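You operate a simulated robot arm through the tools that you are given. There is no shell and no other tool.

You are at the controls of a simulated robot arm. One attempt, no reset.

## Task
Pull-test the black strap piece at 60 N and bin it by the gauge.
Fine: piece on the bed, clamp on, knob up to 60 N till a word shows, knob back, clamp off; PASS green, HOLD yellow.

It is judged by the outcome, as a careful person would: the job done as asked, and still so three seconds after it is handed in. It fails if anything else is knocked over, pushed out of place, dropped, spilled or broken.

## Robot
A 6-joint arm with a two-finger gripper, fixed in place. Base frame: the origin is at the foot of the arm, x ahead of it, y to its left, z up; the work surface is at about z = 85. Readings come in cm, degrees, newtons and seconds.
Its first joint turns from -166.0 to 166.0 degrees. Payload 3.43 kg.
Tool frame: the origin (TCP) lies between the finger pads and is the grasp point; the fingertips stand 2 cm ahead of it; z points along the fingers, y is the line along which they close. Largest opening 19 cm; the body of the gripper starts 24.8 cm behind the TCP.
Orientation is that of the tool frame in the base frame, as [roll, pitch, yaw] about the fixed x, y, z axes, in that order (R = Rz(yaw) Ry(pitch) Rx(roll)). With the fingers straight down and closing along the base's y, the tool's x points along the base's -x, its y along +y and its z along -z.

## Interface
- The arm moves only by the tool move_arm. Its argument "targets" is one flat list of numbers, 6 for each row, row after row: the shift along the base's x, y, z in cm, then the turn, a rotation vector about the base's x, y, z in degrees. In form: [x, y, z, ax, ay, az, x, y, z, ax, ay, az, ...]. A call has 1 to 20 rows; each row shifts and turns the commanded pose from where the row before left it. "jaw" is the finger opening in cm, from 0 to 19, set as the call begins (left out, the last holds). A row lasts 0.2 s, in which the tool goes at most 5 cm and 8.6 degrees; a call with a longer step from one row to the next is refused whole, and so is a gripper value outside its range. A pose out of reach is approached as far as the arm can. The call stops where the force on the tool passes 70 N (or 10 N more than at its start, if that is more) or the arm is blocked; 0.2 s more then pass. The fingers move at their own pace (about 15.3 cm/s each) and stop on an object; they squeeze with about 28 N. The grip force told is the motor's: it shows also when the fingers shut on nothing. Time passes only in rows, and 0.2 s behind the last, so rows that do not move let the fingers close. It gives the time, the measured TCP pose, the force on the tool (base axes), the opening and the grip force at its end, in the units of the frame above (readings bear some noise), with the torque about the TCP (base axes, N m) and any sound that the robot's microphone picked up.
- Cameras (640 x 400 px; columns grow to the right, rows downward): "scene" is fixed at [39.95, 50.11, 143.75]; the picture's right is [-0.49, -0.87, 0.00], its down [-0.57, 0.33, -0.75] and it looks along [0.65, -0.37, -0.66] (base axes); focal length 220 px, centre (320, 200). "wrist" rides on the gripper at [7, -0.8, -28.8] in the tool frame; the picture's right is [0.12, 0.99, 0.00], its down [-0.96, 0.12, -0.25] and it looks along [-0.24, 0.03, 0.97] (tool axes); focal length 261 px, centre (320, 200). There is no depth. A picture from a camera that has moved, and an enlarged one, comes with that camera's place and axes in the base frame and with its lens.
- get_image(camera): a new picture of that camera. The clock stands still meanwhile.
- move_column(by): slides the trunk up (or, below 0, down) by that many cm; the arm rides with it, the base frame stays. It gives what a move gives, with no picture.
- close_up(camera, box): a new picture of the part [left, top, right, bottom] of that camera's present view, enlarged. The clock stands still meanwhile.
- hand_in(): hands the job in; it is judged then, once.

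Nothing tells you positions but the pictures and the camera data. Unless the task says otherwise, let go and move clear before handing in.

The tools are called after "Call:" as a command line: name --argument value ..., lists and objects as JSON in quotes. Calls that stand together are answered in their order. move_arm: Moves the arm, as the interface text tells. Its arguments: {"type":"object","properties":{"targets":{"type":"array","items":{"type":"number"}},"jaw":{"type":"number"}},"required":["targets"]} The other tools are called the same way: move_column (by) slides the trunk up or down; get_image (camera) takes a picture; close_up (camera, box) takes an enlarged picture of a part of a camera's view; hand_in () hands the job in.

At the start:

```text
time_s: 0.0
eef_pos: [74.25, 1.97, 127.9]
tool_rot: [180.0, 0.0, -179.9]
ft_force: [0.5, 0.5, -1.0]
torque: [-0.02, -0.01, 0.02]
gripper_width: 19.0
finger_force: 0.0
trunk travel left (down, up): [-27.5, 16.5]
```

scene: 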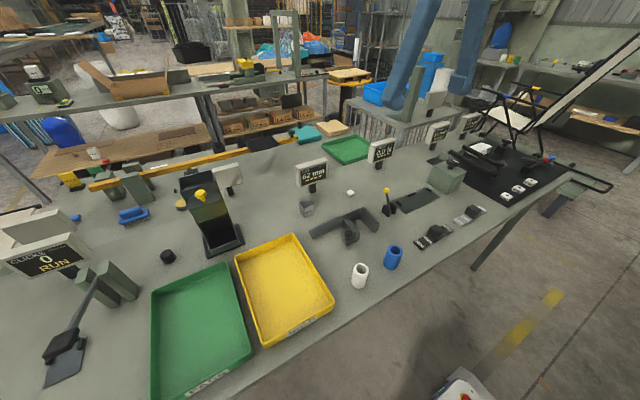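
wrist: 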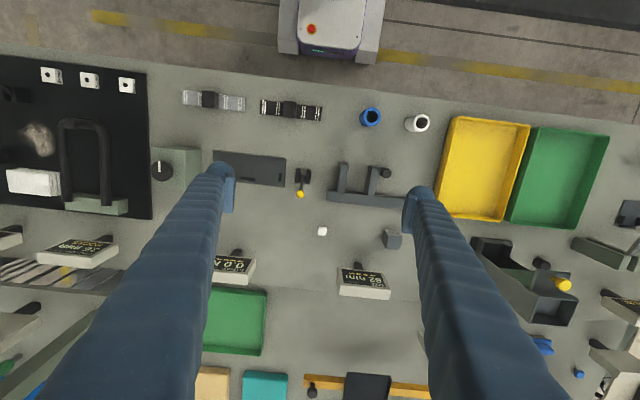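

I see a bench with several stations; the pull tester looks like the dark bed with a knob box, a small yellow-tipped clamp lever and a "0.0 N" gauge, with two strap pieces near the front edge. I'll look closer before moving.

Call:
close_up --camera "wrist" --box '[130, 60, 350, 220]'

Call:
close_up --camera "scene" --box '[350, 120, 550, 260]'

Call:
close_up --camera "wrist" --box '[160, 220, 420, 380]'

Call:
close_up --camera "scene" --box '[260, 120, 480, 260]'

```text
2.50 times, centred on (240, 140) of wrist
camera zoom: at [67.32, 1.11, 156.69], right [-0.12, 0.99, 0.0], down [0.96, 0.12, 0.25], along [0.24, 0.03, -0.97], focal length 652 px, centre (520, 350)
```

zoom: 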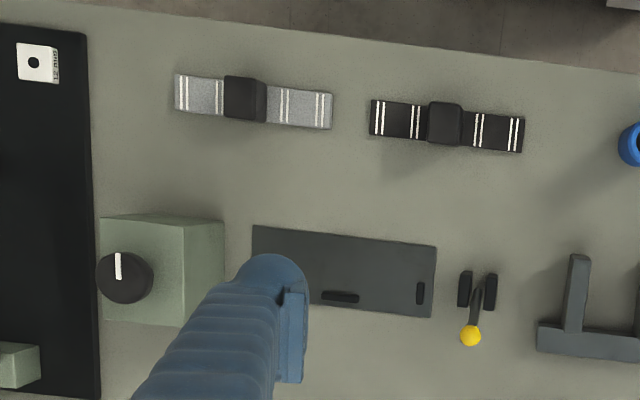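

```text
2.86 times, centred on (450, 190) of scene
camera zoom: at [39.95, 50.11, 143.75], right [-0.49, -0.87, 0.0], down [-0.57, 0.33, -0.75], along [0.65, -0.37, -0.66], focal length 629 px, centre (-51, 229)
```

zoom: 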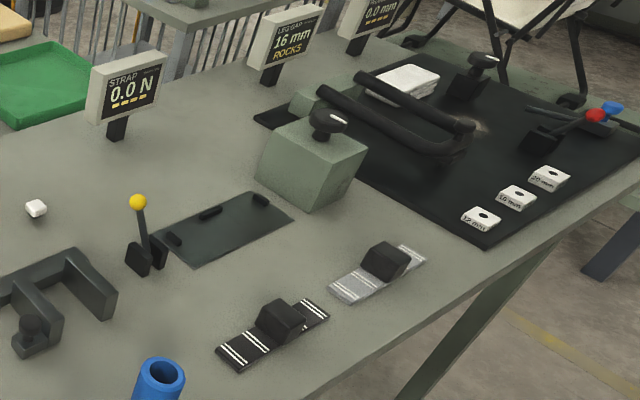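

```text
2.46 times, centred on (290, 300) of wrist
camera zoom: at [67.32, 1.11, 156.69], right [-0.12, 0.99, 0.0], down [0.96, 0.12, 0.25], along [0.24, 0.03, -0.97], focal length 642 px, centre (394, -46)
```

zoom: 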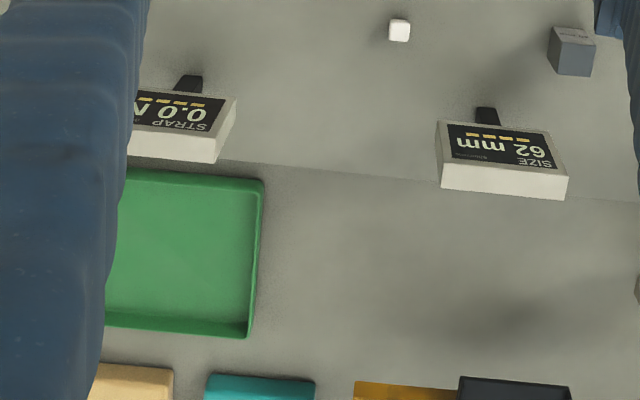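

```text
2.86 times, centred on (370, 190) of scene
camera zoom: at [39.95, 50.11, 143.75], right [-0.49, -0.87, 0.0], down [-0.57, 0.33, -0.75], along [0.65, -0.37, -0.66], focal length 629 px, centre (177, 229)
```

zoom: 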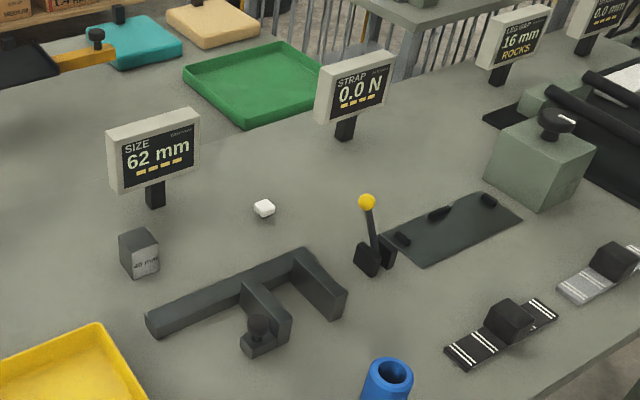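

The strap tester seems to be the bed at about (78, -17) with the knob box at about y = -33 and the lever near (79, -2). I need to read the tray labels and see how the lever and knob work.

Call:
close_up --camera "scene" --box '[140, 220, 350, 400]'

Call:
close_up --camera "wrist" --box '[420, 90, 640, 240]'

Call:
close_up --camera "scene" --box '[365, 130, 465, 220]'

Call:
close_up --camera "scene" --box '[310, 110, 420, 180]'

Call:
close_up --camera "wrist" --box '[230, 140, 350, 220]'

Call:
close_up --camera "scene" --box '[0, 220, 160, 390]'

```text
2.22 times, centred on (245, 310) of scene
camera zoom: at [39.95, 50.11, 143.75], right [-0.49, -0.87, 0.0], down [-0.57, 0.33, -0.75], along [0.65, -0.37, -0.66], focal length 489 px, centre (487, -44)
```

zoom: 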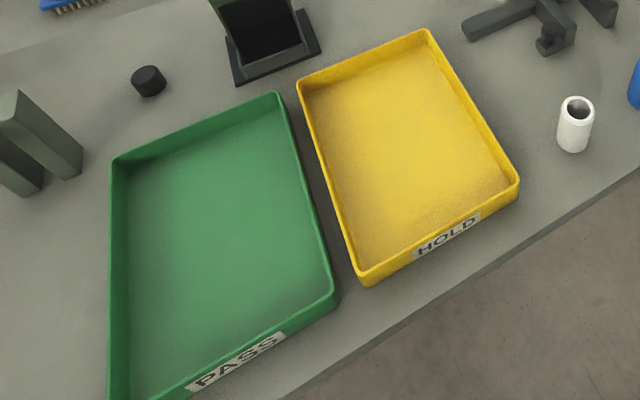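

```text
2.67 times, centred on (530, 165) of wrist
camera zoom: at [67.32, 1.11, 156.69], right [-0.12, 0.99, 0.0], down [0.96, 0.12, 0.25], along [0.24, 0.03, -0.97], focal length 695 px, centre (-240, 293)
```

zoom: 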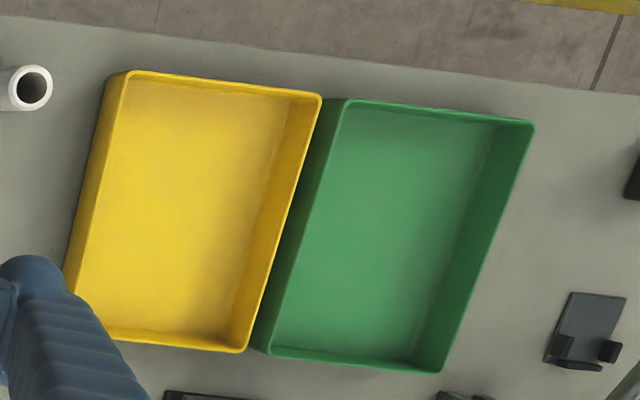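

```text
4.44 times, centred on (415, 175) of scene
camera zoom: at [39.95, 50.11, 143.75], right [-0.49, -0.87, 0.0], down [-0.57, 0.33, -0.75], along [0.65, -0.37, -0.66], focal length 979 px, centre (-102, 311)
```

zoom: 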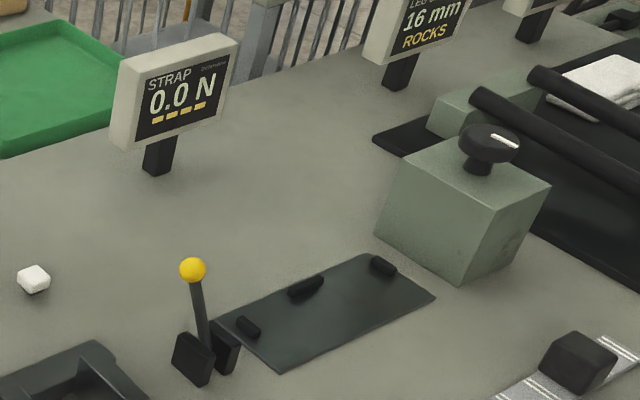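

```text
5.71 times, centred on (365, 145) of scene
camera zoom: at [39.95, 50.11, 143.75], right [-0.49, -0.87, 0.0], down [-0.57, 0.33, -0.75], along [0.65, -0.37, -0.66], focal length 1258 px, centre (63, 514)
```

zoom: 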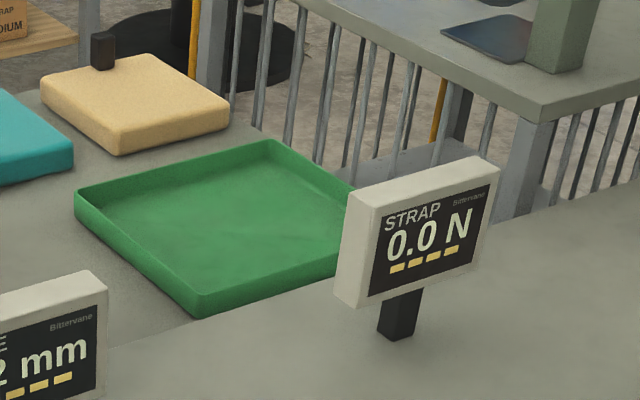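

```text
5.00 times, centred on (290, 180) of wrist
camera zoom: at [67.32, 1.11, 156.69], right [-0.12, 0.99, 0.0], down [0.96, 0.12, 0.25], along [0.24, 0.03, -0.97], focal length 1303 px, centre (470, 300)
```

zoom: 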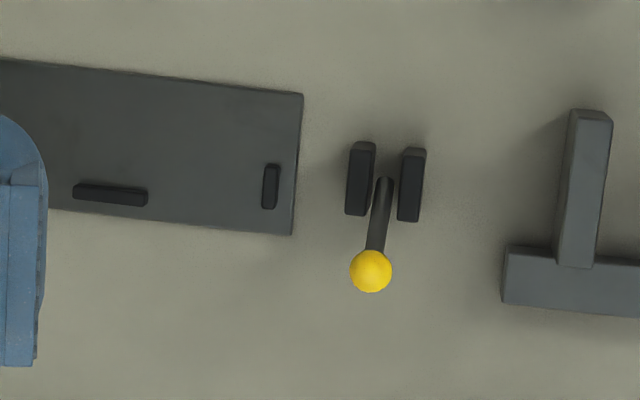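

```text
2.35 times, centred on (80, 305) of scene
camera zoom: at [39.95, 50.11, 143.75], right [-0.49, -0.87, 0.0], down [-0.57, 0.33, -0.75], along [0.65, -0.37, -0.66], focal length 518 px, centre (885, -47)
```

zoom: 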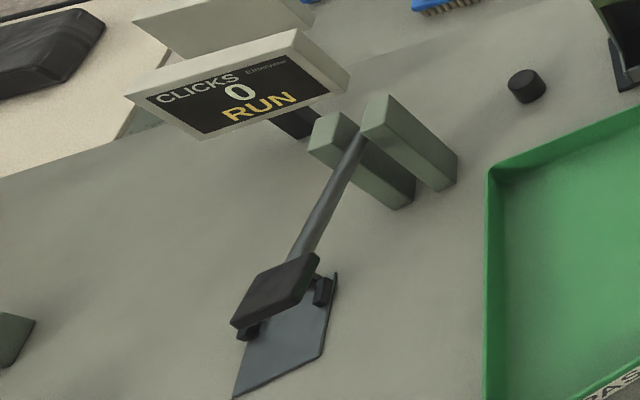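

The front trays are labelled PASS (green) and HOLD (yellow), so those are the bins. The lever's ball is near (82.6, -2.2, 92), leaning away from the robot, and the knob is near (78.7, -31.3, 100) with its pointer toward me. I'll move the wrist camera above the tester to measure better.

Call:
move_arm --targets '[2, -3, -2, 0, 0, 0, 2, -3, -2, 0, 0, 0, 2, -3, -2, 0, 0, 0, 2, -3, -2, 0, 0, 0, 2, -3, -2, 0, 0, 0, 2, -3, -2, 0, 0, 0]'

Call:
get_image --camera "wrist"

```text
time_s: 1.4
eef_pos: [86.24, -15.82, 115.66]
tool_rot: [179.9, -0.2, -180.0]
ft_force: [0.8, -0.2, -0.1]
torque: [0.05, 0.09, 0.03]
gripper_width: 18.99
finger_force: 0.1
trunk travel left (down, up): [-27.5, 16.5]
```

```text
taken
camera wrist: at [79.29, -16.71, 144.47], right [-0.12, 0.99, 0.0], down [0.96, 0.11, 0.25], along [0.24, 0.03, -0.97], focal length 261 px, centre (320, 200)
```

wrist: 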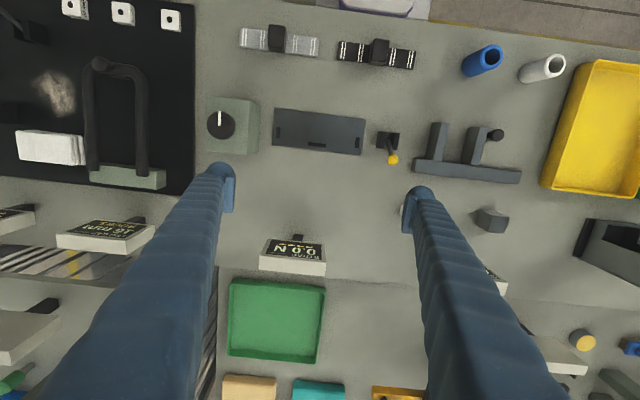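

Call:
close_up --camera "wrist" --box '[190, 80, 430, 190]'

Call:
close_up --camera "wrist" --box '[320, 20, 440, 90]'

Call:
close_up --camera "wrist" --box '[250, 95, 410, 175]'

```text
2.67 times, centred on (310, 135) of wrist
camera zoom: at [79.29, -16.71, 144.47], right [-0.12, 0.99, 0.0], down [0.96, 0.11, 0.25], along [0.24, 0.03, -0.97], focal length 695 px, centre (347, 373)
```

zoom: 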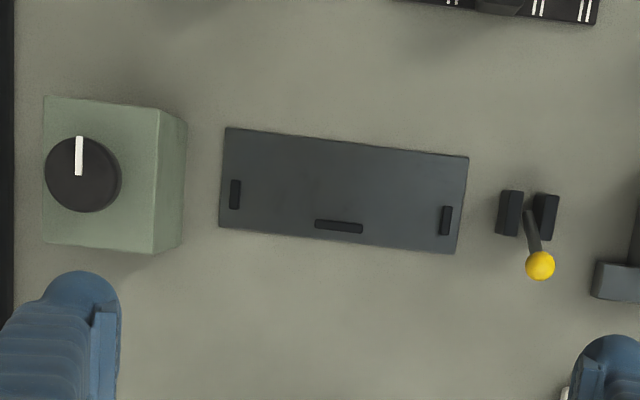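

```text
5.33 times, centred on (380, 55) of wrist
camera zoom: at [79.29, -16.71, 144.47], right [-0.12, 0.99, 0.0], down [0.96, 0.11, 0.25], along [0.24, 0.03, -0.97], focal length 1390 px, centre (0, 973)
```

zoom: 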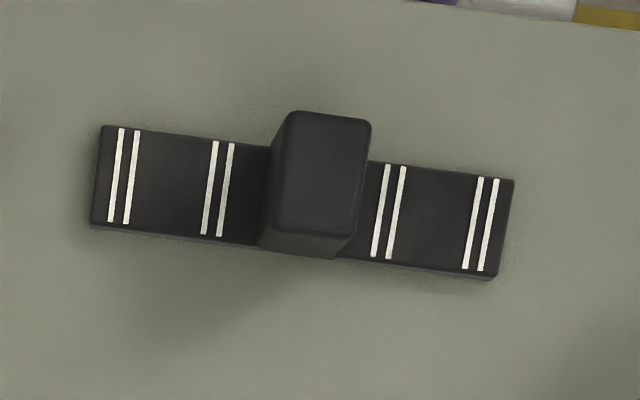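

```text
4.00 times, centred on (330, 135) of wrist
camera zoom: at [79.29, -16.71, 144.47], right [-0.12, 0.99, 0.0], down [0.96, 0.11, 0.25], along [0.24, 0.03, -0.97], focal length 1043 px, centre (280, 460)
```

zoom: 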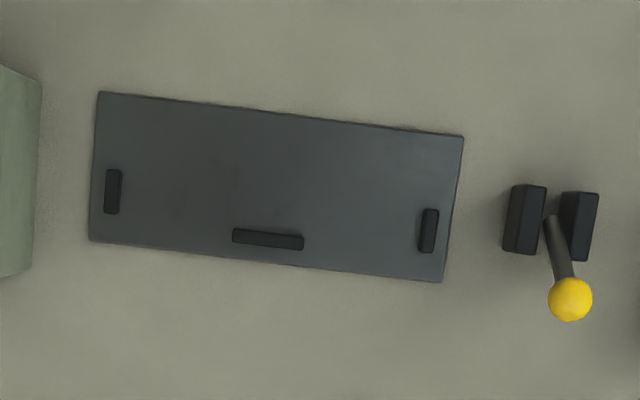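

From this view the bed pocket is centred on about y = -17.05 (end stops at y about -25.6 and -8.5, back stop at x about 81.7). The black piece is centred at about (62.5, -7.1), with a block about 3 cm wide and 3.5 cm tall in the middle. I'll go above the block with the jaw part closed and check alignment.

Call:
move_arm --targets '[-4.0, 1.47, 0, 0, 0, 0, -4.0, 1.47, 0, 0, 0, 0, -4.0, 1.47, 0, 0, 0, 0, -4.0, 1.47, 0, 0, 0, 0, -4.0, 1.48, 0, 0, 0, 0, -4.1, 1.48, 0, 0, 0, 0, 0, 0, -4, 0, 0, 0, 0, 0, -4, 0, 0, 0, 0, 0, -4, 0, 0, 0, 0, 0, 0, 0, 0, 0]' --jaw 8

Call:
get_image --camera "wrist"

Call:
get_image --camera "scene"

```text
time_s: 3.6
eef_pos: [61.92, -7.32, 103.96]
tool_rot: [-179.9, 0.1, -180.0]
ft_force: [-0.2, -0.7, -0.1]
torque: [0.02, -0.04, 0.02]
gripper_width: 8.02
finger_force: 0.1
trunk travel left (down, up): [-27.5, 16.5]
```

```text
taken
camera wrist: at [54.86, -8.22, 132.68], right [-0.12, 0.99, 0.0], down [0.96, 0.12, 0.25], along [0.25, 0.03, -0.97], focal length 261 px, centre (320, 200)
```

wrist: 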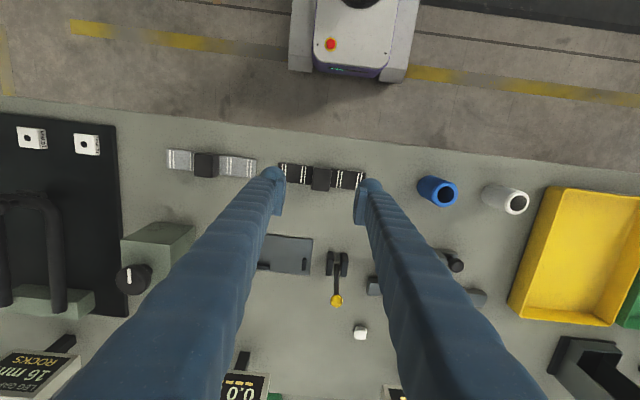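

```text
taken
```

scene: 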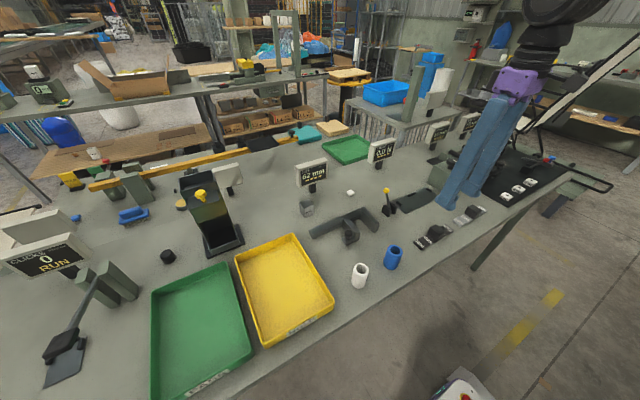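

The fingers straddle the block from above. I'll zoom in to fine-tune before lowering.

Call:
close_up --camera "wrist" --box '[260, 140, 390, 220]'

```text
4.92 times, centred on (325, 180) of wrist
camera zoom: at [54.86, -8.22, 132.68], right [-0.12, 0.99, 0.0], down [0.96, 0.12, 0.25], along [0.25, 0.03, -0.97], focal length 1283 px, centre (295, 298)
```

zoom: 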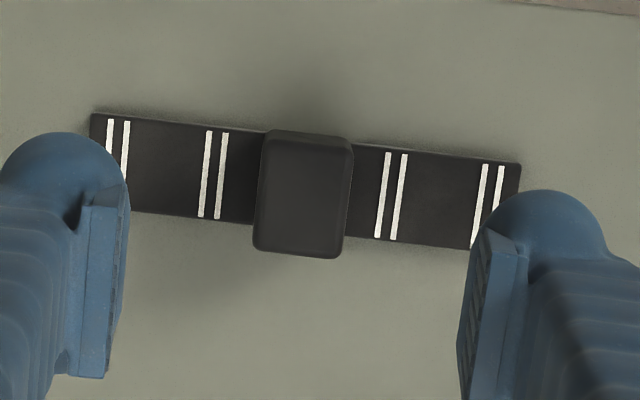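

The block's centre is at about (62.3, -7.05) and the tool is at about (61.9, -7.4). I'll shift slightly and lower so that the fingertips stop just above the strap.

Call:
move_arm --targets '[0.25, 0.35, -2, 0, 0, 0, 0, 0, -4, 0, 0, 0, 0, 0, -4, 0, 0, 0, 0, 0, -3, 0, 0, 0, 0, 0, -2, 0, 0, 0, 0, 0, -0.5, 0, 0, 0, 0, 0, 0, 0, 0, 0]'

Call:
get_image --camera "wrist"

Call:
close_up --camera "scene" --box '[390, 190, 510, 260]'

```text
time_s: 5.2
eef_pos: [62.29, -6.92, 88.53]
tool_rot: [-179.9, 0.0, -179.9]
ft_force: [0.4, -0.5, 0.5]
torque: [0.03, -0.03, -0.01]
gripper_width: 8.01
finger_force: 0.1
trunk travel left (down, up): [-27.5, 16.5]
```

```text
taken
camera wrist: at [55.3, -7.84, 117.25], right [-0.12, 0.99, 0.0], down [0.96, 0.12, 0.25], along [0.24, 0.03, -0.97], focal length 261 px, centre (320, 200)
```

wrist: 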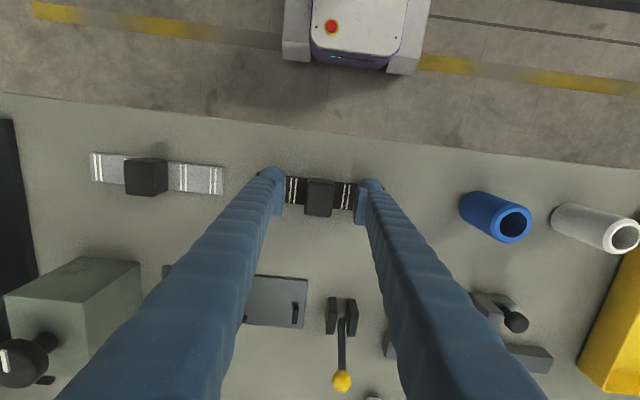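

```text
5.33 times, centred on (450, 225) of scene
camera zoom: at [39.95, 50.11, 143.75], right [-0.49, -0.87, 0.0], down [-0.57, 0.33, -0.75], along [0.65, -0.37, -0.66], focal length 1174 px, centre (-373, 67)
```

zoom: 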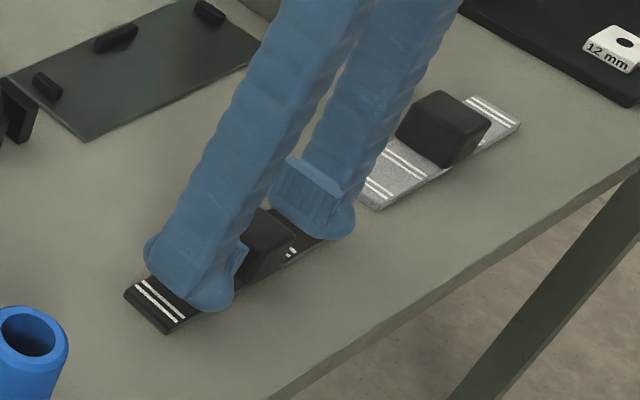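

The fingers sit either side of the block, just over the strap. I'll close on it now.

Call:
move_arm --targets '[0, 0, 0, 0, 0, 0, 0, 0, 0, 0, 0, 0, 0, 0, 0, 0, 0, 0]' --jaw 0

Call:
get_image --camera "wrist"

```text
time_s: 6.0
eef_pos: [62.41, -7.02, 88.42]
tool_rot: [180.0, -0.1, 180.0]
ft_force: [0.1, -0.2, 0.3]
torque: [0.01, -0.03, -0.02]
gripper_width: 3.06
finger_force: 28.1
trunk travel left (down, up): [-27.5, 16.5]
```

```text
taken
camera wrist: at [55.3, -7.85, 117.26], right [-0.12, 0.99, 0.0], down [0.96, 0.12, 0.25], along [0.24, 0.03, -0.97], focal length 261 px, centre (320, 200)
```

wrist: 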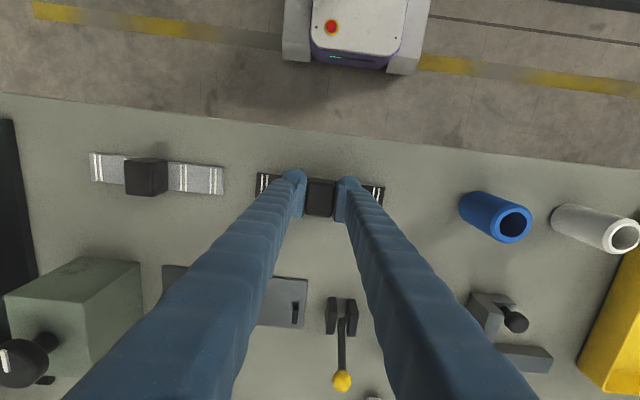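

Gripped at 3.06 cm. I'll lift and carry it to hover above the bed at about (79.1, -17.05), then check alignment.

Call:
move_arm --targets '[0, 0, 2, 0, 0, 0, 0, 0, 4, 0, 0, 0, 0, 0, 4, 0, 0, 0, 3.3, -2, 0, 0, 0, 0, 3.3, -2, 0, 0, 0, 0, 3.3, -2, 0, 0, 0, 0, 3.3, -2, 0, 0, 0, 0, 3.4, -2, 0, 0, 0, 0, 0, 0, -2, 0, 0, 0, 0, 0, -2, 0, 0, 0, 0, 0, 0, 0, 0, 0]'

Call:
get_image --camera "wrist"

Call:
close_up --camera "wrist" --box '[220, 130, 420, 260]'

Call:
close_up --camera "scene" --box '[360, 130, 480, 220]'

```text
time_s: 8.4
eef_pos: [79.18, -16.89, 94.47]
tool_rot: [-180.0, 0.0, 180.0]
ft_force: [0.3, 0.4, -1.3]
torque: [0.0, 0.02, 0.0]
gripper_width: 3.03
finger_force: 27.8
trunk travel left (down, up): [-27.5, 16.5]
```

```text
taken
camera wrist: at [72.04, -17.75, 123.28], right [-0.12, 0.99, 0.0], down [0.96, 0.12, 0.25], along [0.25, 0.03, -0.97], focal length 261 px, centre (320, 200)
```

wrist: 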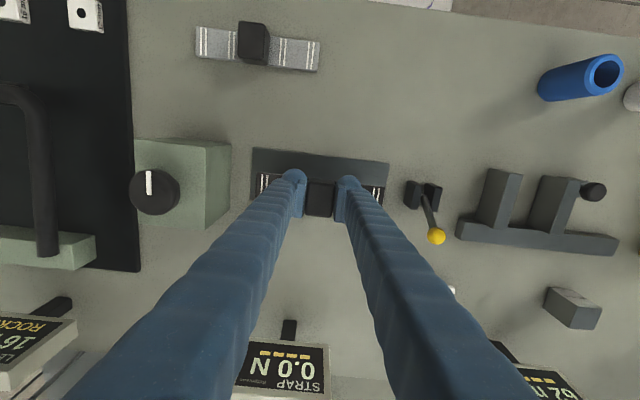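

```text
3.08 times, centred on (320, 195) of wrist
camera zoom: at [72.04, -17.75, 123.28], right [-0.12, 0.99, 0.0], down [0.96, 0.12, 0.25], along [0.25, 0.03, -0.97], focal length 802 px, centre (320, 215)
```

zoom: 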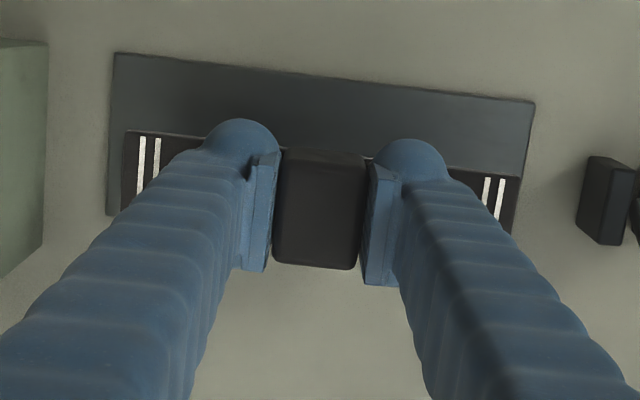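

```text
4.44 times, centred on (420, 175) of scene
camera zoom: at [39.95, 50.11, 143.75], right [-0.49, -0.87, 0.0], down [-0.57, 0.33, -0.75], along [0.65, -0.37, -0.66], focal length 979 px, centre (-124, 311)
```

zoom: 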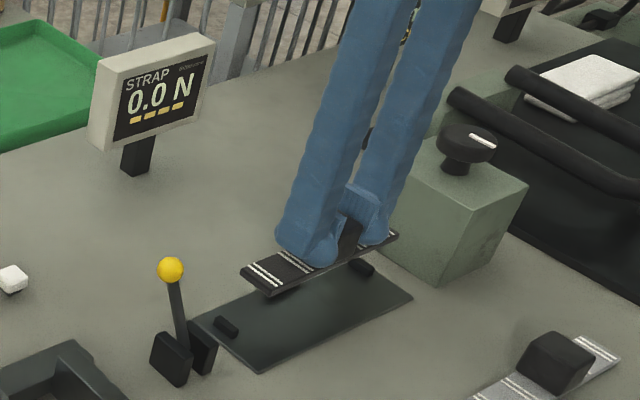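

Held strap is centred at y of about -16.9 and the bed at -17.05, so I'll shift 0.13 cm and lower gently, watching the force.

Call:
move_arm --targets '[-0.1, -0.13, -2, 0, 0, 0, 0, 0, -2, 0, 0, 0, 0, 0, -0.7, 0, 0, 0, 0, 0, 0, 0, 0, 0]'

Call:
close_up --camera "wrist" --box '[220, 130, 420, 260]'

Call:
close_up --camera "scene" --box '[380, 150, 460, 210]'

```text
time_s: 9.4
eef_pos: [78.96, -16.93, 89.86]
tool_rot: [-180.0, 0.0, 180.0]
ft_force: [0.4, 0.3, -0.8]
torque: [0.03, 0.01, 0.01]
gripper_width: 3.04
finger_force: 27.9
trunk travel left (down, up): [-27.5, 16.5]
```

```text
3.08 times, centred on (320, 195) of wrist
camera zoom: at [71.96, -17.86, 118.53], right [-0.12, 0.99, 0.0], down [0.96, 0.12, 0.25], along [0.24, 0.03, -0.97], focal length 802 px, centre (320, 215)
```

zoom: 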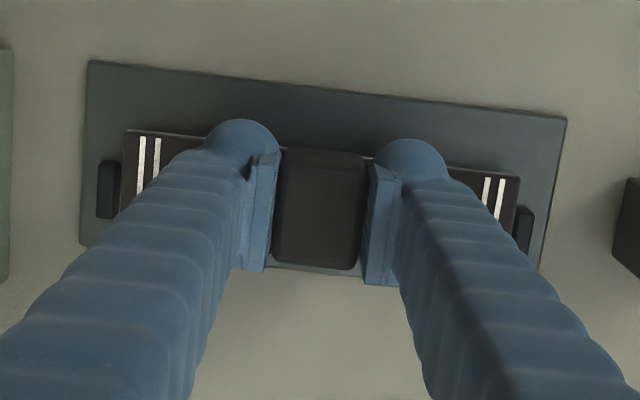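

```text
6.67 times, centred on (420, 180) of scene
camera zoom: at [39.95, 50.11, 143.75], right [-0.49, -0.87, 0.0], down [-0.57, 0.33, -0.75], along [0.65, -0.37, -0.66], focal length 1468 px, centre (-347, 333)
```

zoom: 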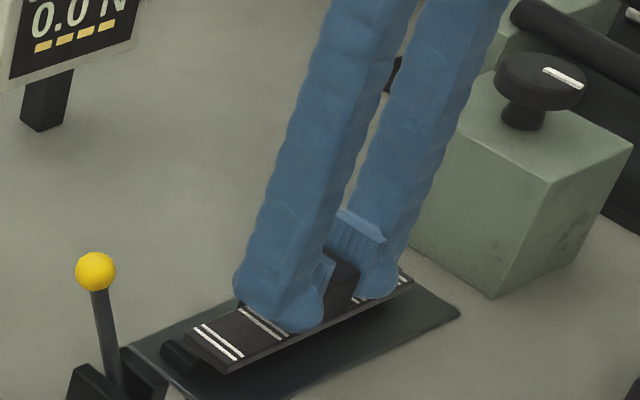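

It's nicely centred between the end stops. I'll keep lowering in small steps until it touches.

Call:
move_arm --targets '[0, 0.05, -0.4, 0, 0, 0, 0, 0, -0.2, 0, 0, 0, 0, 0, 0, 0, 0, 0]'

Call:
close_up --camera "wrist" --box '[220, 130, 420, 260]'

Call:
close_up --camera "scene" --box '[380, 150, 460, 210]'

```text
time_s: 10.2
eef_pos: [79.02, -16.96, 89.45]
tool_rot: [-180.0, -0.1, 179.9]
ft_force: [0.6, 0.6, -1.1]
torque: [0.02, -0.02, 0.01]
gripper_width: 3.06
finger_force: 27.6
trunk travel left (down, up): [-27.5, 16.5]
```

```text
3.08 times, centred on (320, 195) of wrist
camera zoom: at [71.95, -17.79, 117.98], right [-0.12, 0.99, 0.0], down [0.96, 0.12, 0.25], along [0.24, 0.03, -0.97], focal length 802 px, centre (320, 215)
```

zoom: 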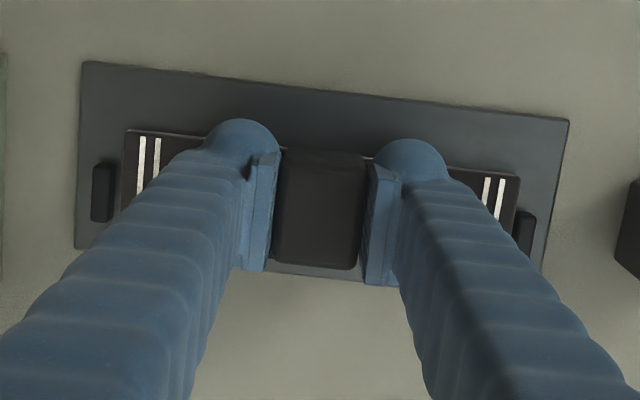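

```text
6.67 times, centred on (420, 180) of scene
camera zoom: at [39.95, 50.11, 143.75], right [-0.49, -0.87, 0.0], down [-0.57, 0.33, -0.75], along [0.65, -0.37, -0.66], focal length 1468 px, centre (-347, 333)
```

zoom: 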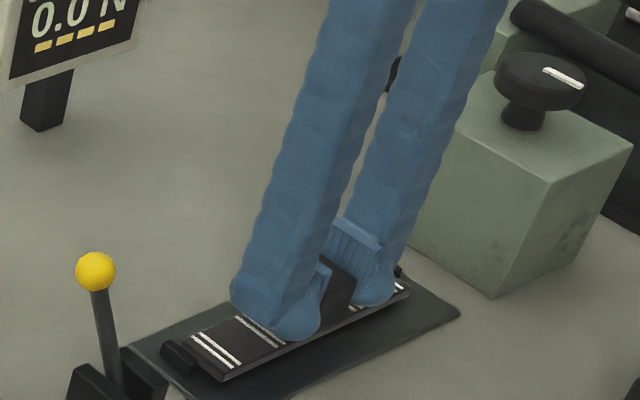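

Call:
close_up --camera "wrist" --box '[236, 160, 276, 210]'

Call:
close_up --camera "wrist" --box '[356, 170, 396, 220]'

Call:
close_up --camera "scene" --box '[395, 185, 435, 215]'

Call:
close_up --camera "scene" --box '[420, 170, 450, 195]'

```text
8.00 times, centred on (256, 185) of wrist
camera zoom: at [71.95, -17.79, 117.98], right [-0.12, 0.99, 0.0], down [0.96, 0.12, 0.25], along [0.24, 0.03, -0.97], focal length 2085 px, centre (832, 320)
```

zoom: 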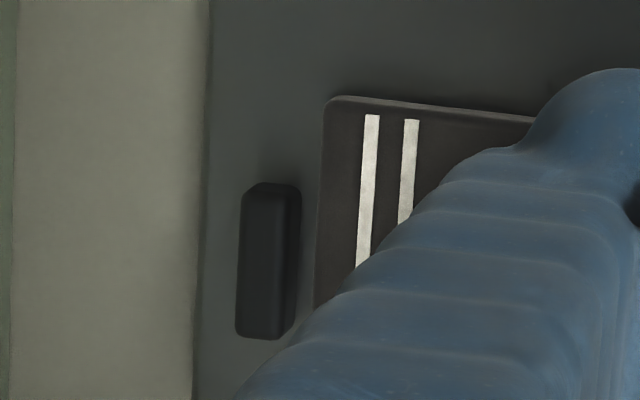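

```text
8.00 times, centred on (376, 195) of wrist
camera zoom: at [71.95, -17.79, 117.98], right [-0.12, 0.99, 0.0], down [0.96, 0.12, 0.25], along [0.24, 0.03, -0.97], focal length 2085 px, centre (-128, 240)
```

zoom: 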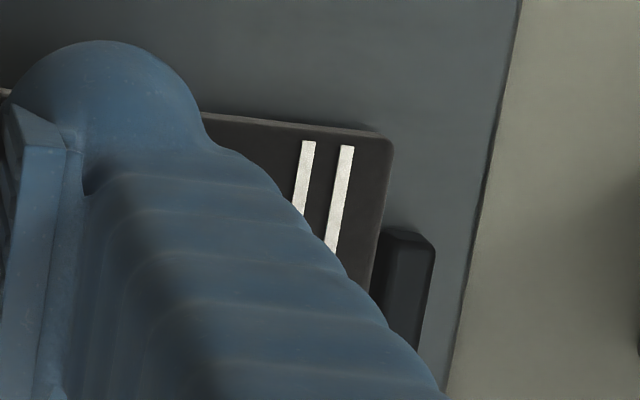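

```text
13.33 times, centred on (415, 200) of scene
camera zoom: at [39.95, 50.11, 143.75], right [-0.49, -0.87, 0.0], down [-0.57, 0.33, -0.75], along [0.65, -0.37, -0.66], focal length 2936 px, centre (-947, 200)
```

zoom: 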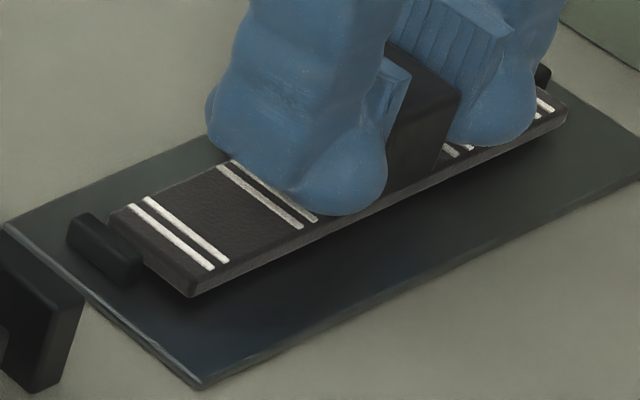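

```text
16.00 times, centred on (435, 182) of scene
camera zoom: at [39.95, 50.11, 143.75], right [-0.49, -0.87, 0.0], down [-0.57, 0.33, -0.75], along [0.65, -0.37, -0.66], focal length 3523 px, centre (-1520, 480)
```

zoom: 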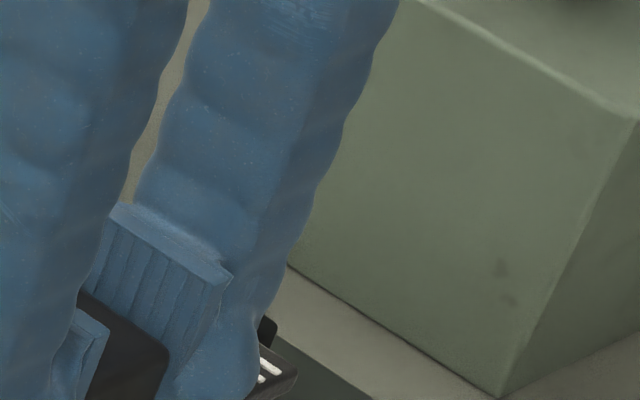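

The strap sits about 0.12 cm too far toward +y in the pocket; I'll correct that and lower the last few millimetres.

Call:
move_arm --targets '[0, -0.12, 0, 0, 0, 0, 0, 0, -0.2, 0, 0, 0, 0, 0, 0, 0, 0, 0]'

Call:
close_up --camera "scene" --box '[395, 185, 435, 215]'

Call:
close_up --camera "wrist" --box '[236, 160, 276, 210]'

Call:
close_up --camera "wrist" --box '[356, 170, 396, 220]'

```text
time_s: 11.0
eef_pos: [79.04, -17.01, 89.01]
tool_rot: [180.0, -0.1, 180.0]
ft_force: [0.0, -0.7, -0.9]
torque: [0.03, 0.0, -0.01]
gripper_width: 3.06
finger_force: 27.9
trunk travel left (down, up): [-27.5, 16.5]
```

```text
13.33 times, centred on (415, 200) of scene
camera zoom: at [39.95, 50.11, 143.75], right [-0.49, -0.87, 0.0], down [-0.57, 0.33, -0.75], along [0.65, -0.37, -0.66], focal length 2936 px, centre (-947, 200)
```

zoom: 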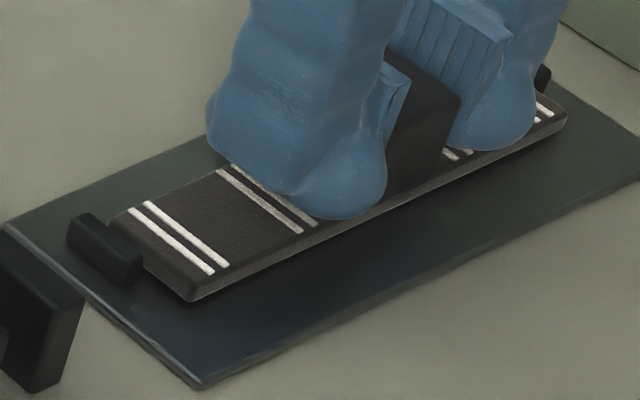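

```text
8.00 times, centred on (256, 185) of wrist
camera zoom: at [71.97, -17.89, 117.76], right [-0.12, 0.99, 0.0], down [0.96, 0.12, 0.25], along [0.24, 0.03, -0.97], focal length 2085 px, centre (832, 320)
```

zoom: 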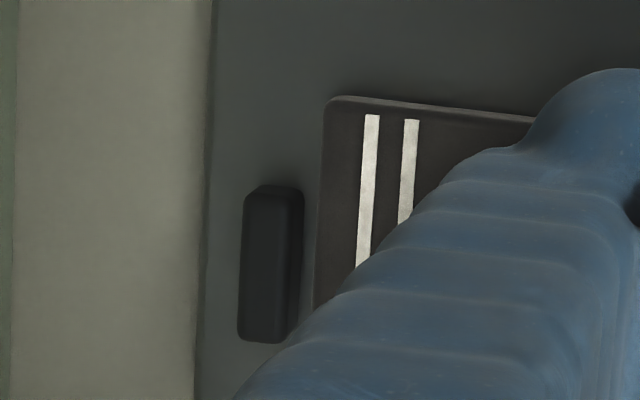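

```text
8.00 times, centred on (376, 195) of wrist
camera zoom: at [71.97, -17.89, 117.76], right [-0.12, 0.99, 0.0], down [0.96, 0.12, 0.25], along [0.24, 0.03, -0.97], focal length 2085 px, centre (-128, 240)
```

zoom: 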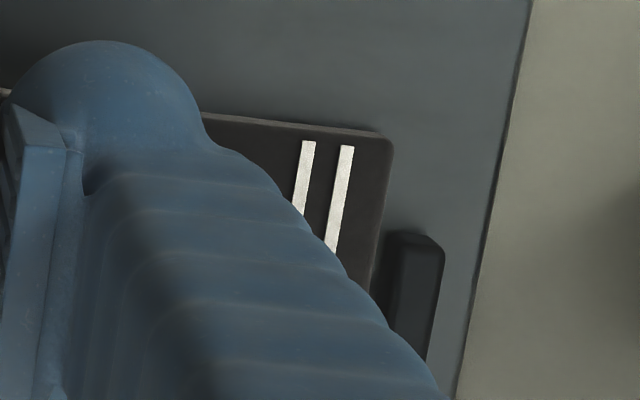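

Call:
move_arm --targets '[0, 0, -0.2, 0, 0, 0, 0, 0, 0, 0, 0, 0]'

Call:
close_up --camera "scene" --box '[395, 185, 435, 215]'

```text
time_s: 11.6
eef_pos: [78.92, -16.96, 88.94]
tool_rot: [180.0, 0.1, -179.9]
ft_force: [-1.1, 1.0, 14.1]
torque: [0.02, 0.07, 0.0]
gripper_width: 3.09
finger_force: 27.5
trunk travel left (down, up): [-27.5, 16.5]
```

```text
13.33 times, centred on (415, 200) of scene
camera zoom: at [39.95, 50.11, 143.75], right [-0.49, -0.87, 0.0], down [-0.57, 0.33, -0.75], along [0.65, -0.37, -0.66], focal length 2936 px, centre (-947, 200)
```

zoom: 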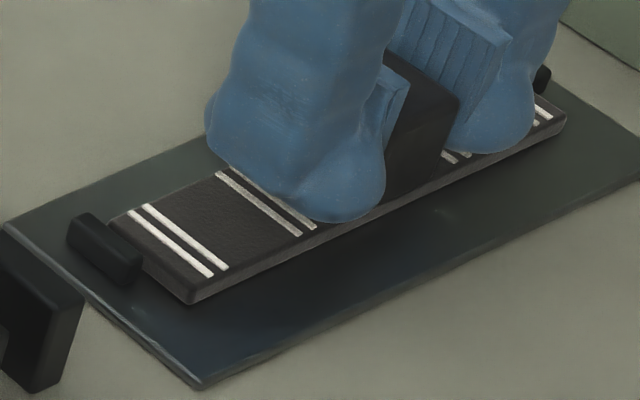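

It has touched down (14 N). I'll ease off a touch, release, and rise straight up.

Call:
move_arm --targets '[0, 0, 0.1, 0, 0, 0]'

Call:
move_arm --targets '[0, 0, 0, 0, 0, 0, 0, 0, 0, 0, 0, 0, 0, 0, 2, 0, 0, 0, 0, 0, 4, 0, 0, 0, 0, 0, 4, 0, 0, 0, 0, 0, 4, 0, 0, 0, 0, 0, 0, 0, 0, 0]' --jaw 6

Call:
get_image --camera "wrist"

Call:
close_up --camera "scene" --box '[350, 120, 480, 220]'

```text
time_s: 12.0
eef_pos: [79.03, -17.0, 88.83]
tool_rot: [180.0, 0.0, -179.9]
ft_force: [0.5, 0.0, 8.0]
torque: [0.0, -0.04, -0.02]
gripper_width: 3.04
finger_force: 27.9
trunk travel left (down, up): [-27.5, 16.5]
```

```text
time_s: 13.6
eef_pos: [79.13, -17.15, 103.0]
tool_rot: [-179.9, -0.1, 179.9]
ft_force: [0.6, 0.0, -0.3]
torque: [0.02, 0.04, -0.02]
gripper_width: 6.01
finger_force: 0.1
trunk travel left (down, up): [-27.5, 16.5]
```

```text
taken
camera wrist: at [72.14, -18.02, 131.75], right [-0.12, 0.99, 0.0], down [0.96, 0.12, 0.25], along [0.24, 0.03, -0.97], focal length 261 px, centre (320, 200)
```

wrist: 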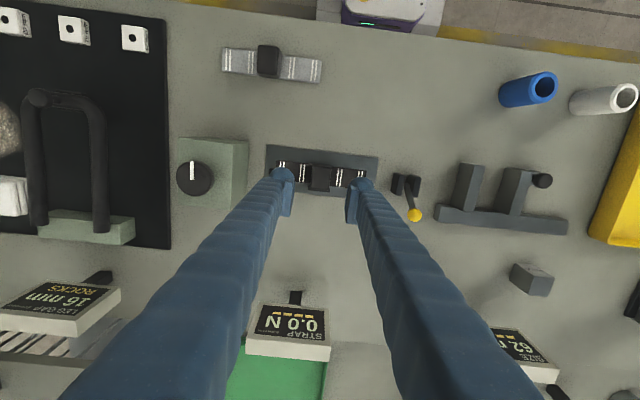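

```text
4.00 times, centred on (415, 170) of scene
camera zoom: at [39.95, 50.11, 143.75], right [-0.49, -0.87, 0.0], down [-0.57, 0.33, -0.75], along [0.65, -0.37, -0.66], focal length 881 px, centre (-60, 320)
```

zoom: 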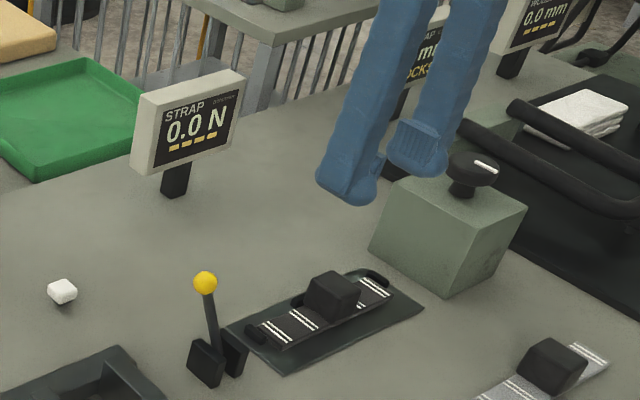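

The piece lies flat in the pocket. Next, the clamp lever: I'll locate its ball precisely from both cameras.

Call:
close_up --camera "wrist" --box '[380, 160, 450, 230]'

Call:
close_up --camera "scene" --box '[370, 180, 420, 220]'

```text
5.71 times, centred on (415, 195) of wrist
camera zoom: at [72.14, -18.02, 131.75], right [-0.12, 0.99, 0.0], down [0.96, 0.12, 0.25], along [0.24, 0.03, -0.97], focal length 1489 px, centre (-223, 229)
```

zoom: 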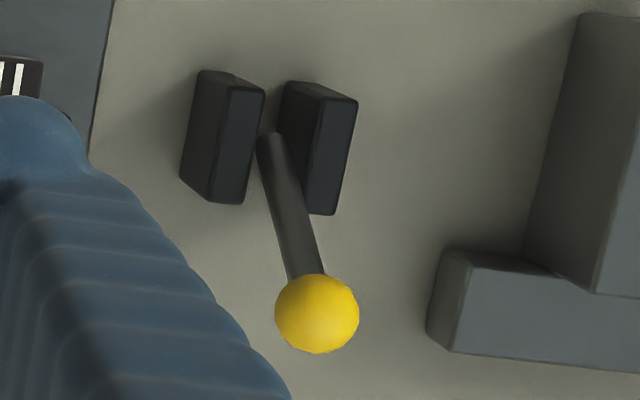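

```text
10.00 times, centred on (395, 200) of scene
camera zoom: at [39.95, 50.11, 143.75], right [-0.49, -0.87, 0.0], down [-0.57, 0.33, -0.75], along [0.65, -0.37, -0.66], focal length 2202 px, centre (-430, 200)
```

zoom: 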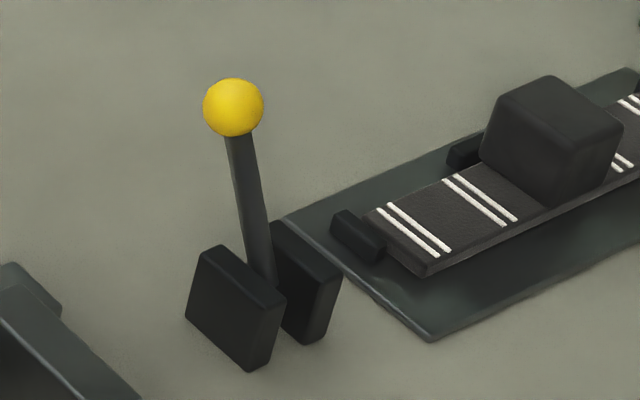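

The lever ball is at about (82.6, -1.9, 93.0), radius 1.15 cm, pivoting about y near (79.0, -1.85, 86.7), so it swings in the x-z plane. I'll close the fingers, come down on its far side and push it toward me.

Call:
move_arm --targets '[2.0, 3.84, 0, 0, 0, 0, 2.0, 3.84, 0, 0, 0, 0, 2.0, 3.84, 0, 0, 0, 0, 2.0, 3.83, 0, 0, 0, 0, 0, 0, 0, 0, 0, 0]' --jaw 0

Call:
get_image --camera "wrist"

Call:
close_up --camera "scene" --box '[320, 110, 480, 230]'

```text
time_s: 14.8
eef_pos: [86.68, -1.53, 103.14]
tool_rot: [-179.9, 0.0, -180.0]
ft_force: [0.7, -0.2, 0.6]
torque: [-0.06, 0.0, 0.01]
gripper_width: 0.0
finger_force: 28.3
trunk travel left (down, up): [-27.5, 16.5]
```

```text
taken
camera wrist: at [79.74, -2.44, 131.89], right [-0.12, 0.99, 0.0], down [0.96, 0.12, 0.25], along [0.25, 0.03, -0.97], focal length 261 px, centre (320, 200)
```

wrist: 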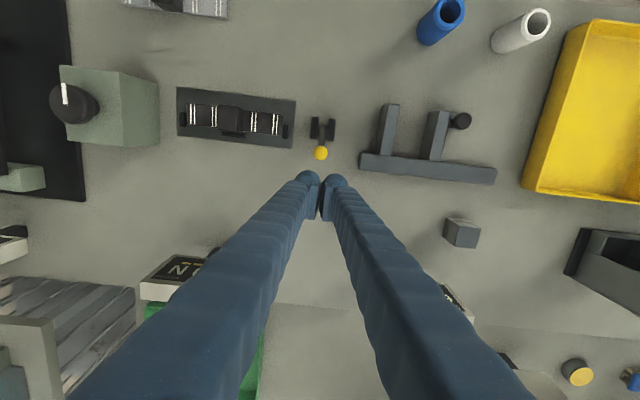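

```text
3.33 times, centred on (400, 170) of scene
camera zoom: at [39.95, 50.11, 143.75], right [-0.49, -0.87, 0.0], down [-0.57, 0.33, -0.75], along [0.65, -0.37, -0.66], focal length 734 px, centre (53, 300)
```

zoom: 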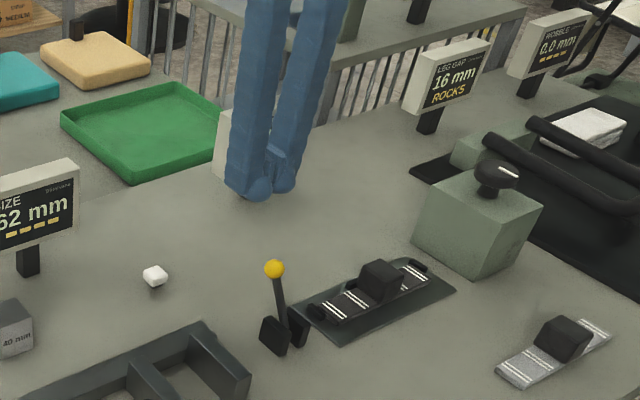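

Call:
move_arm --targets '[0, -0.3, -3.2, 0, 0, 0, 0, 0, -3.3, 0, 0, 0, 0, 0, -3.3, 0, 0, 0, 0, 0, 0, 0, 0, 0]'

Call:
get_image --camera "wrist"

Call:
close_up --camera "scene" --box '[340, 140, 440, 220]'

```text
time_s: 15.8
eef_pos: [87.07, -1.82, 93.21]
tool_rot: [-179.9, -0.1, -179.9]
ft_force: [-0.9, -1.1, 0.1]
torque: [-0.01, -0.01, -0.01]
gripper_width: 0.0
finger_force: 28.2
trunk travel left (down, up): [-27.5, 16.5]
```

```text
taken
camera wrist: at [80.06, -2.64, 122.04], right [-0.12, 0.99, 0.0], down [0.96, 0.12, 0.25], along [0.25, 0.03, -0.97], focal length 261 px, centre (320, 200)
```

wrist: 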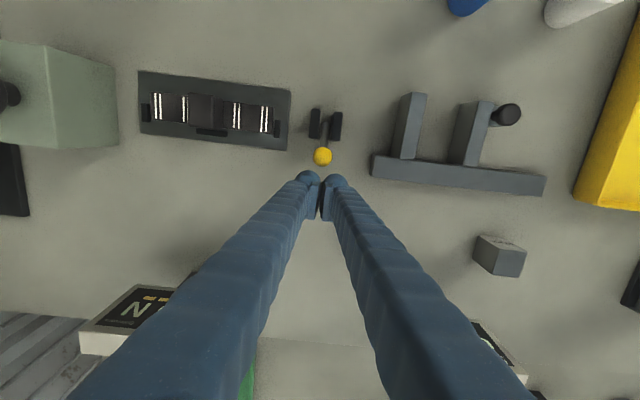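

```text
5.00 times, centred on (390, 180) of scene
camera zoom: at [39.95, 50.11, 143.75], right [-0.49, -0.87, 0.0], down [-0.57, 0.33, -0.75], along [0.65, -0.37, -0.66], focal length 1101 px, centre (-30, 300)
```

zoom: 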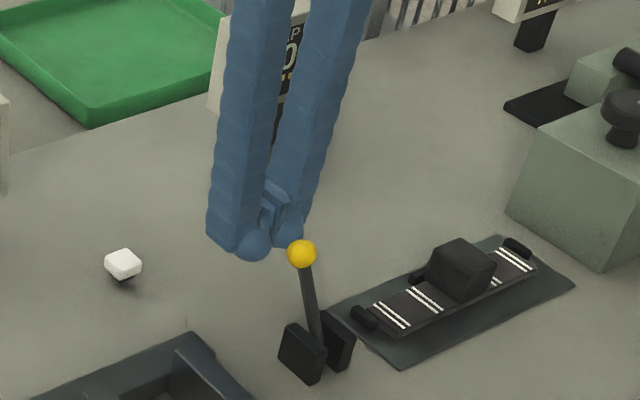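

Call:
move_arm --targets '[-0.8, 0, 0, 0, 0, 0, -0.8, 0, 0, 0, 0, 0, -0.8, 0, 0, 0, 0, 0, -0.8, 0, 0, 0, 0, 0, -0.8, 0, 0, 0, 0, 0, 0, 0, 0, 0, 0, 0]'

Call:
close_up --camera "scene" --box '[340, 140, 440, 220]'

```text
time_s: 17.2
eef_pos: [83.06, -1.98, 92.99]
tool_rot: [-180.0, -0.1, 180.0]
ft_force: [0.2, -0.1, -1.3]
torque: [0.0, -0.01, 0.02]
gripper_width: 0.0
finger_force: 28.0
trunk travel left (down, up): [-27.5, 16.5]
```

```text
5.00 times, centred on (390, 180) of scene
camera zoom: at [39.95, 50.11, 143.75], right [-0.49, -0.87, 0.0], down [-0.57, 0.33, -0.75], along [0.65, -0.37, -0.66], focal length 1101 px, centre (-30, 300)
```

zoom: 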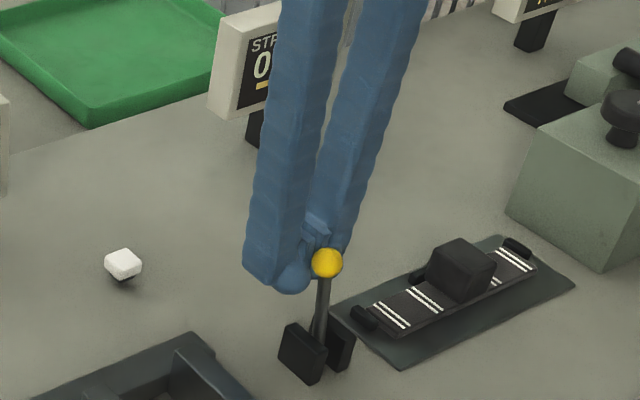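

The lever is swinging freely. I'll keep pushing.

Call:
move_arm --targets '[-0.8, 0, 0, 0, 0, 0, -0.8, 0, 0, 0, 0, 0, -0.8, 0, 0, 0, 0, 0, -0.8, 0, 0, 0, 0, 0, 0, 0, 0, 0, 0, 0]'

Call:
close_up --camera "scene" --box '[340, 140, 440, 220]'

Call:
get_image --camera "wrist"

```text
time_s: 18.4
eef_pos: [79.93, -1.93, 93.01]
tool_rot: [-179.9, -0.2, 179.9]
ft_force: [-1.1, 0.3, 0.7]
torque: [-0.01, -0.02, -0.02]
gripper_width: 0.0
finger_force: 27.7
trunk travel left (down, up): [-27.5, 16.5]
```

```text
5.00 times, centred on (390, 180) of scene
camera zoom: at [39.95, 50.11, 143.75], right [-0.49, -0.87, 0.0], down [-0.57, 0.33, -0.75], along [0.65, -0.37, -0.66], focal length 1101 px, centre (-30, 300)
```

zoom: 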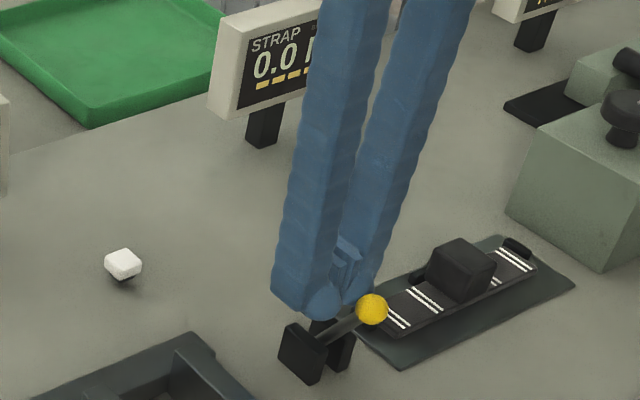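

```text
taken
camera wrist: at [72.85, -2.73, 121.79], right [-0.12, 0.99, 0.0], down [0.96, 0.12, 0.25], along [0.24, 0.03, -0.97], focal length 261 px, centre (320, 200)
```

wrist: 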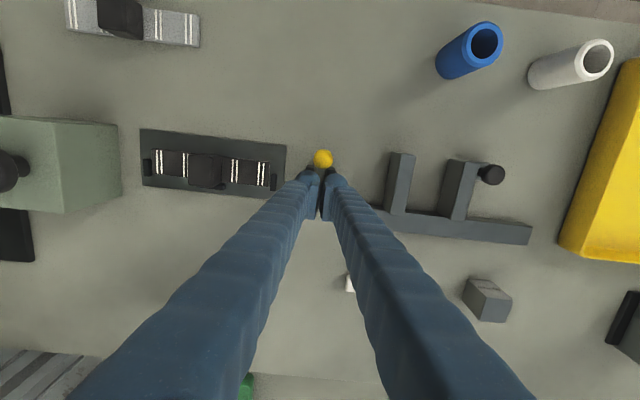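

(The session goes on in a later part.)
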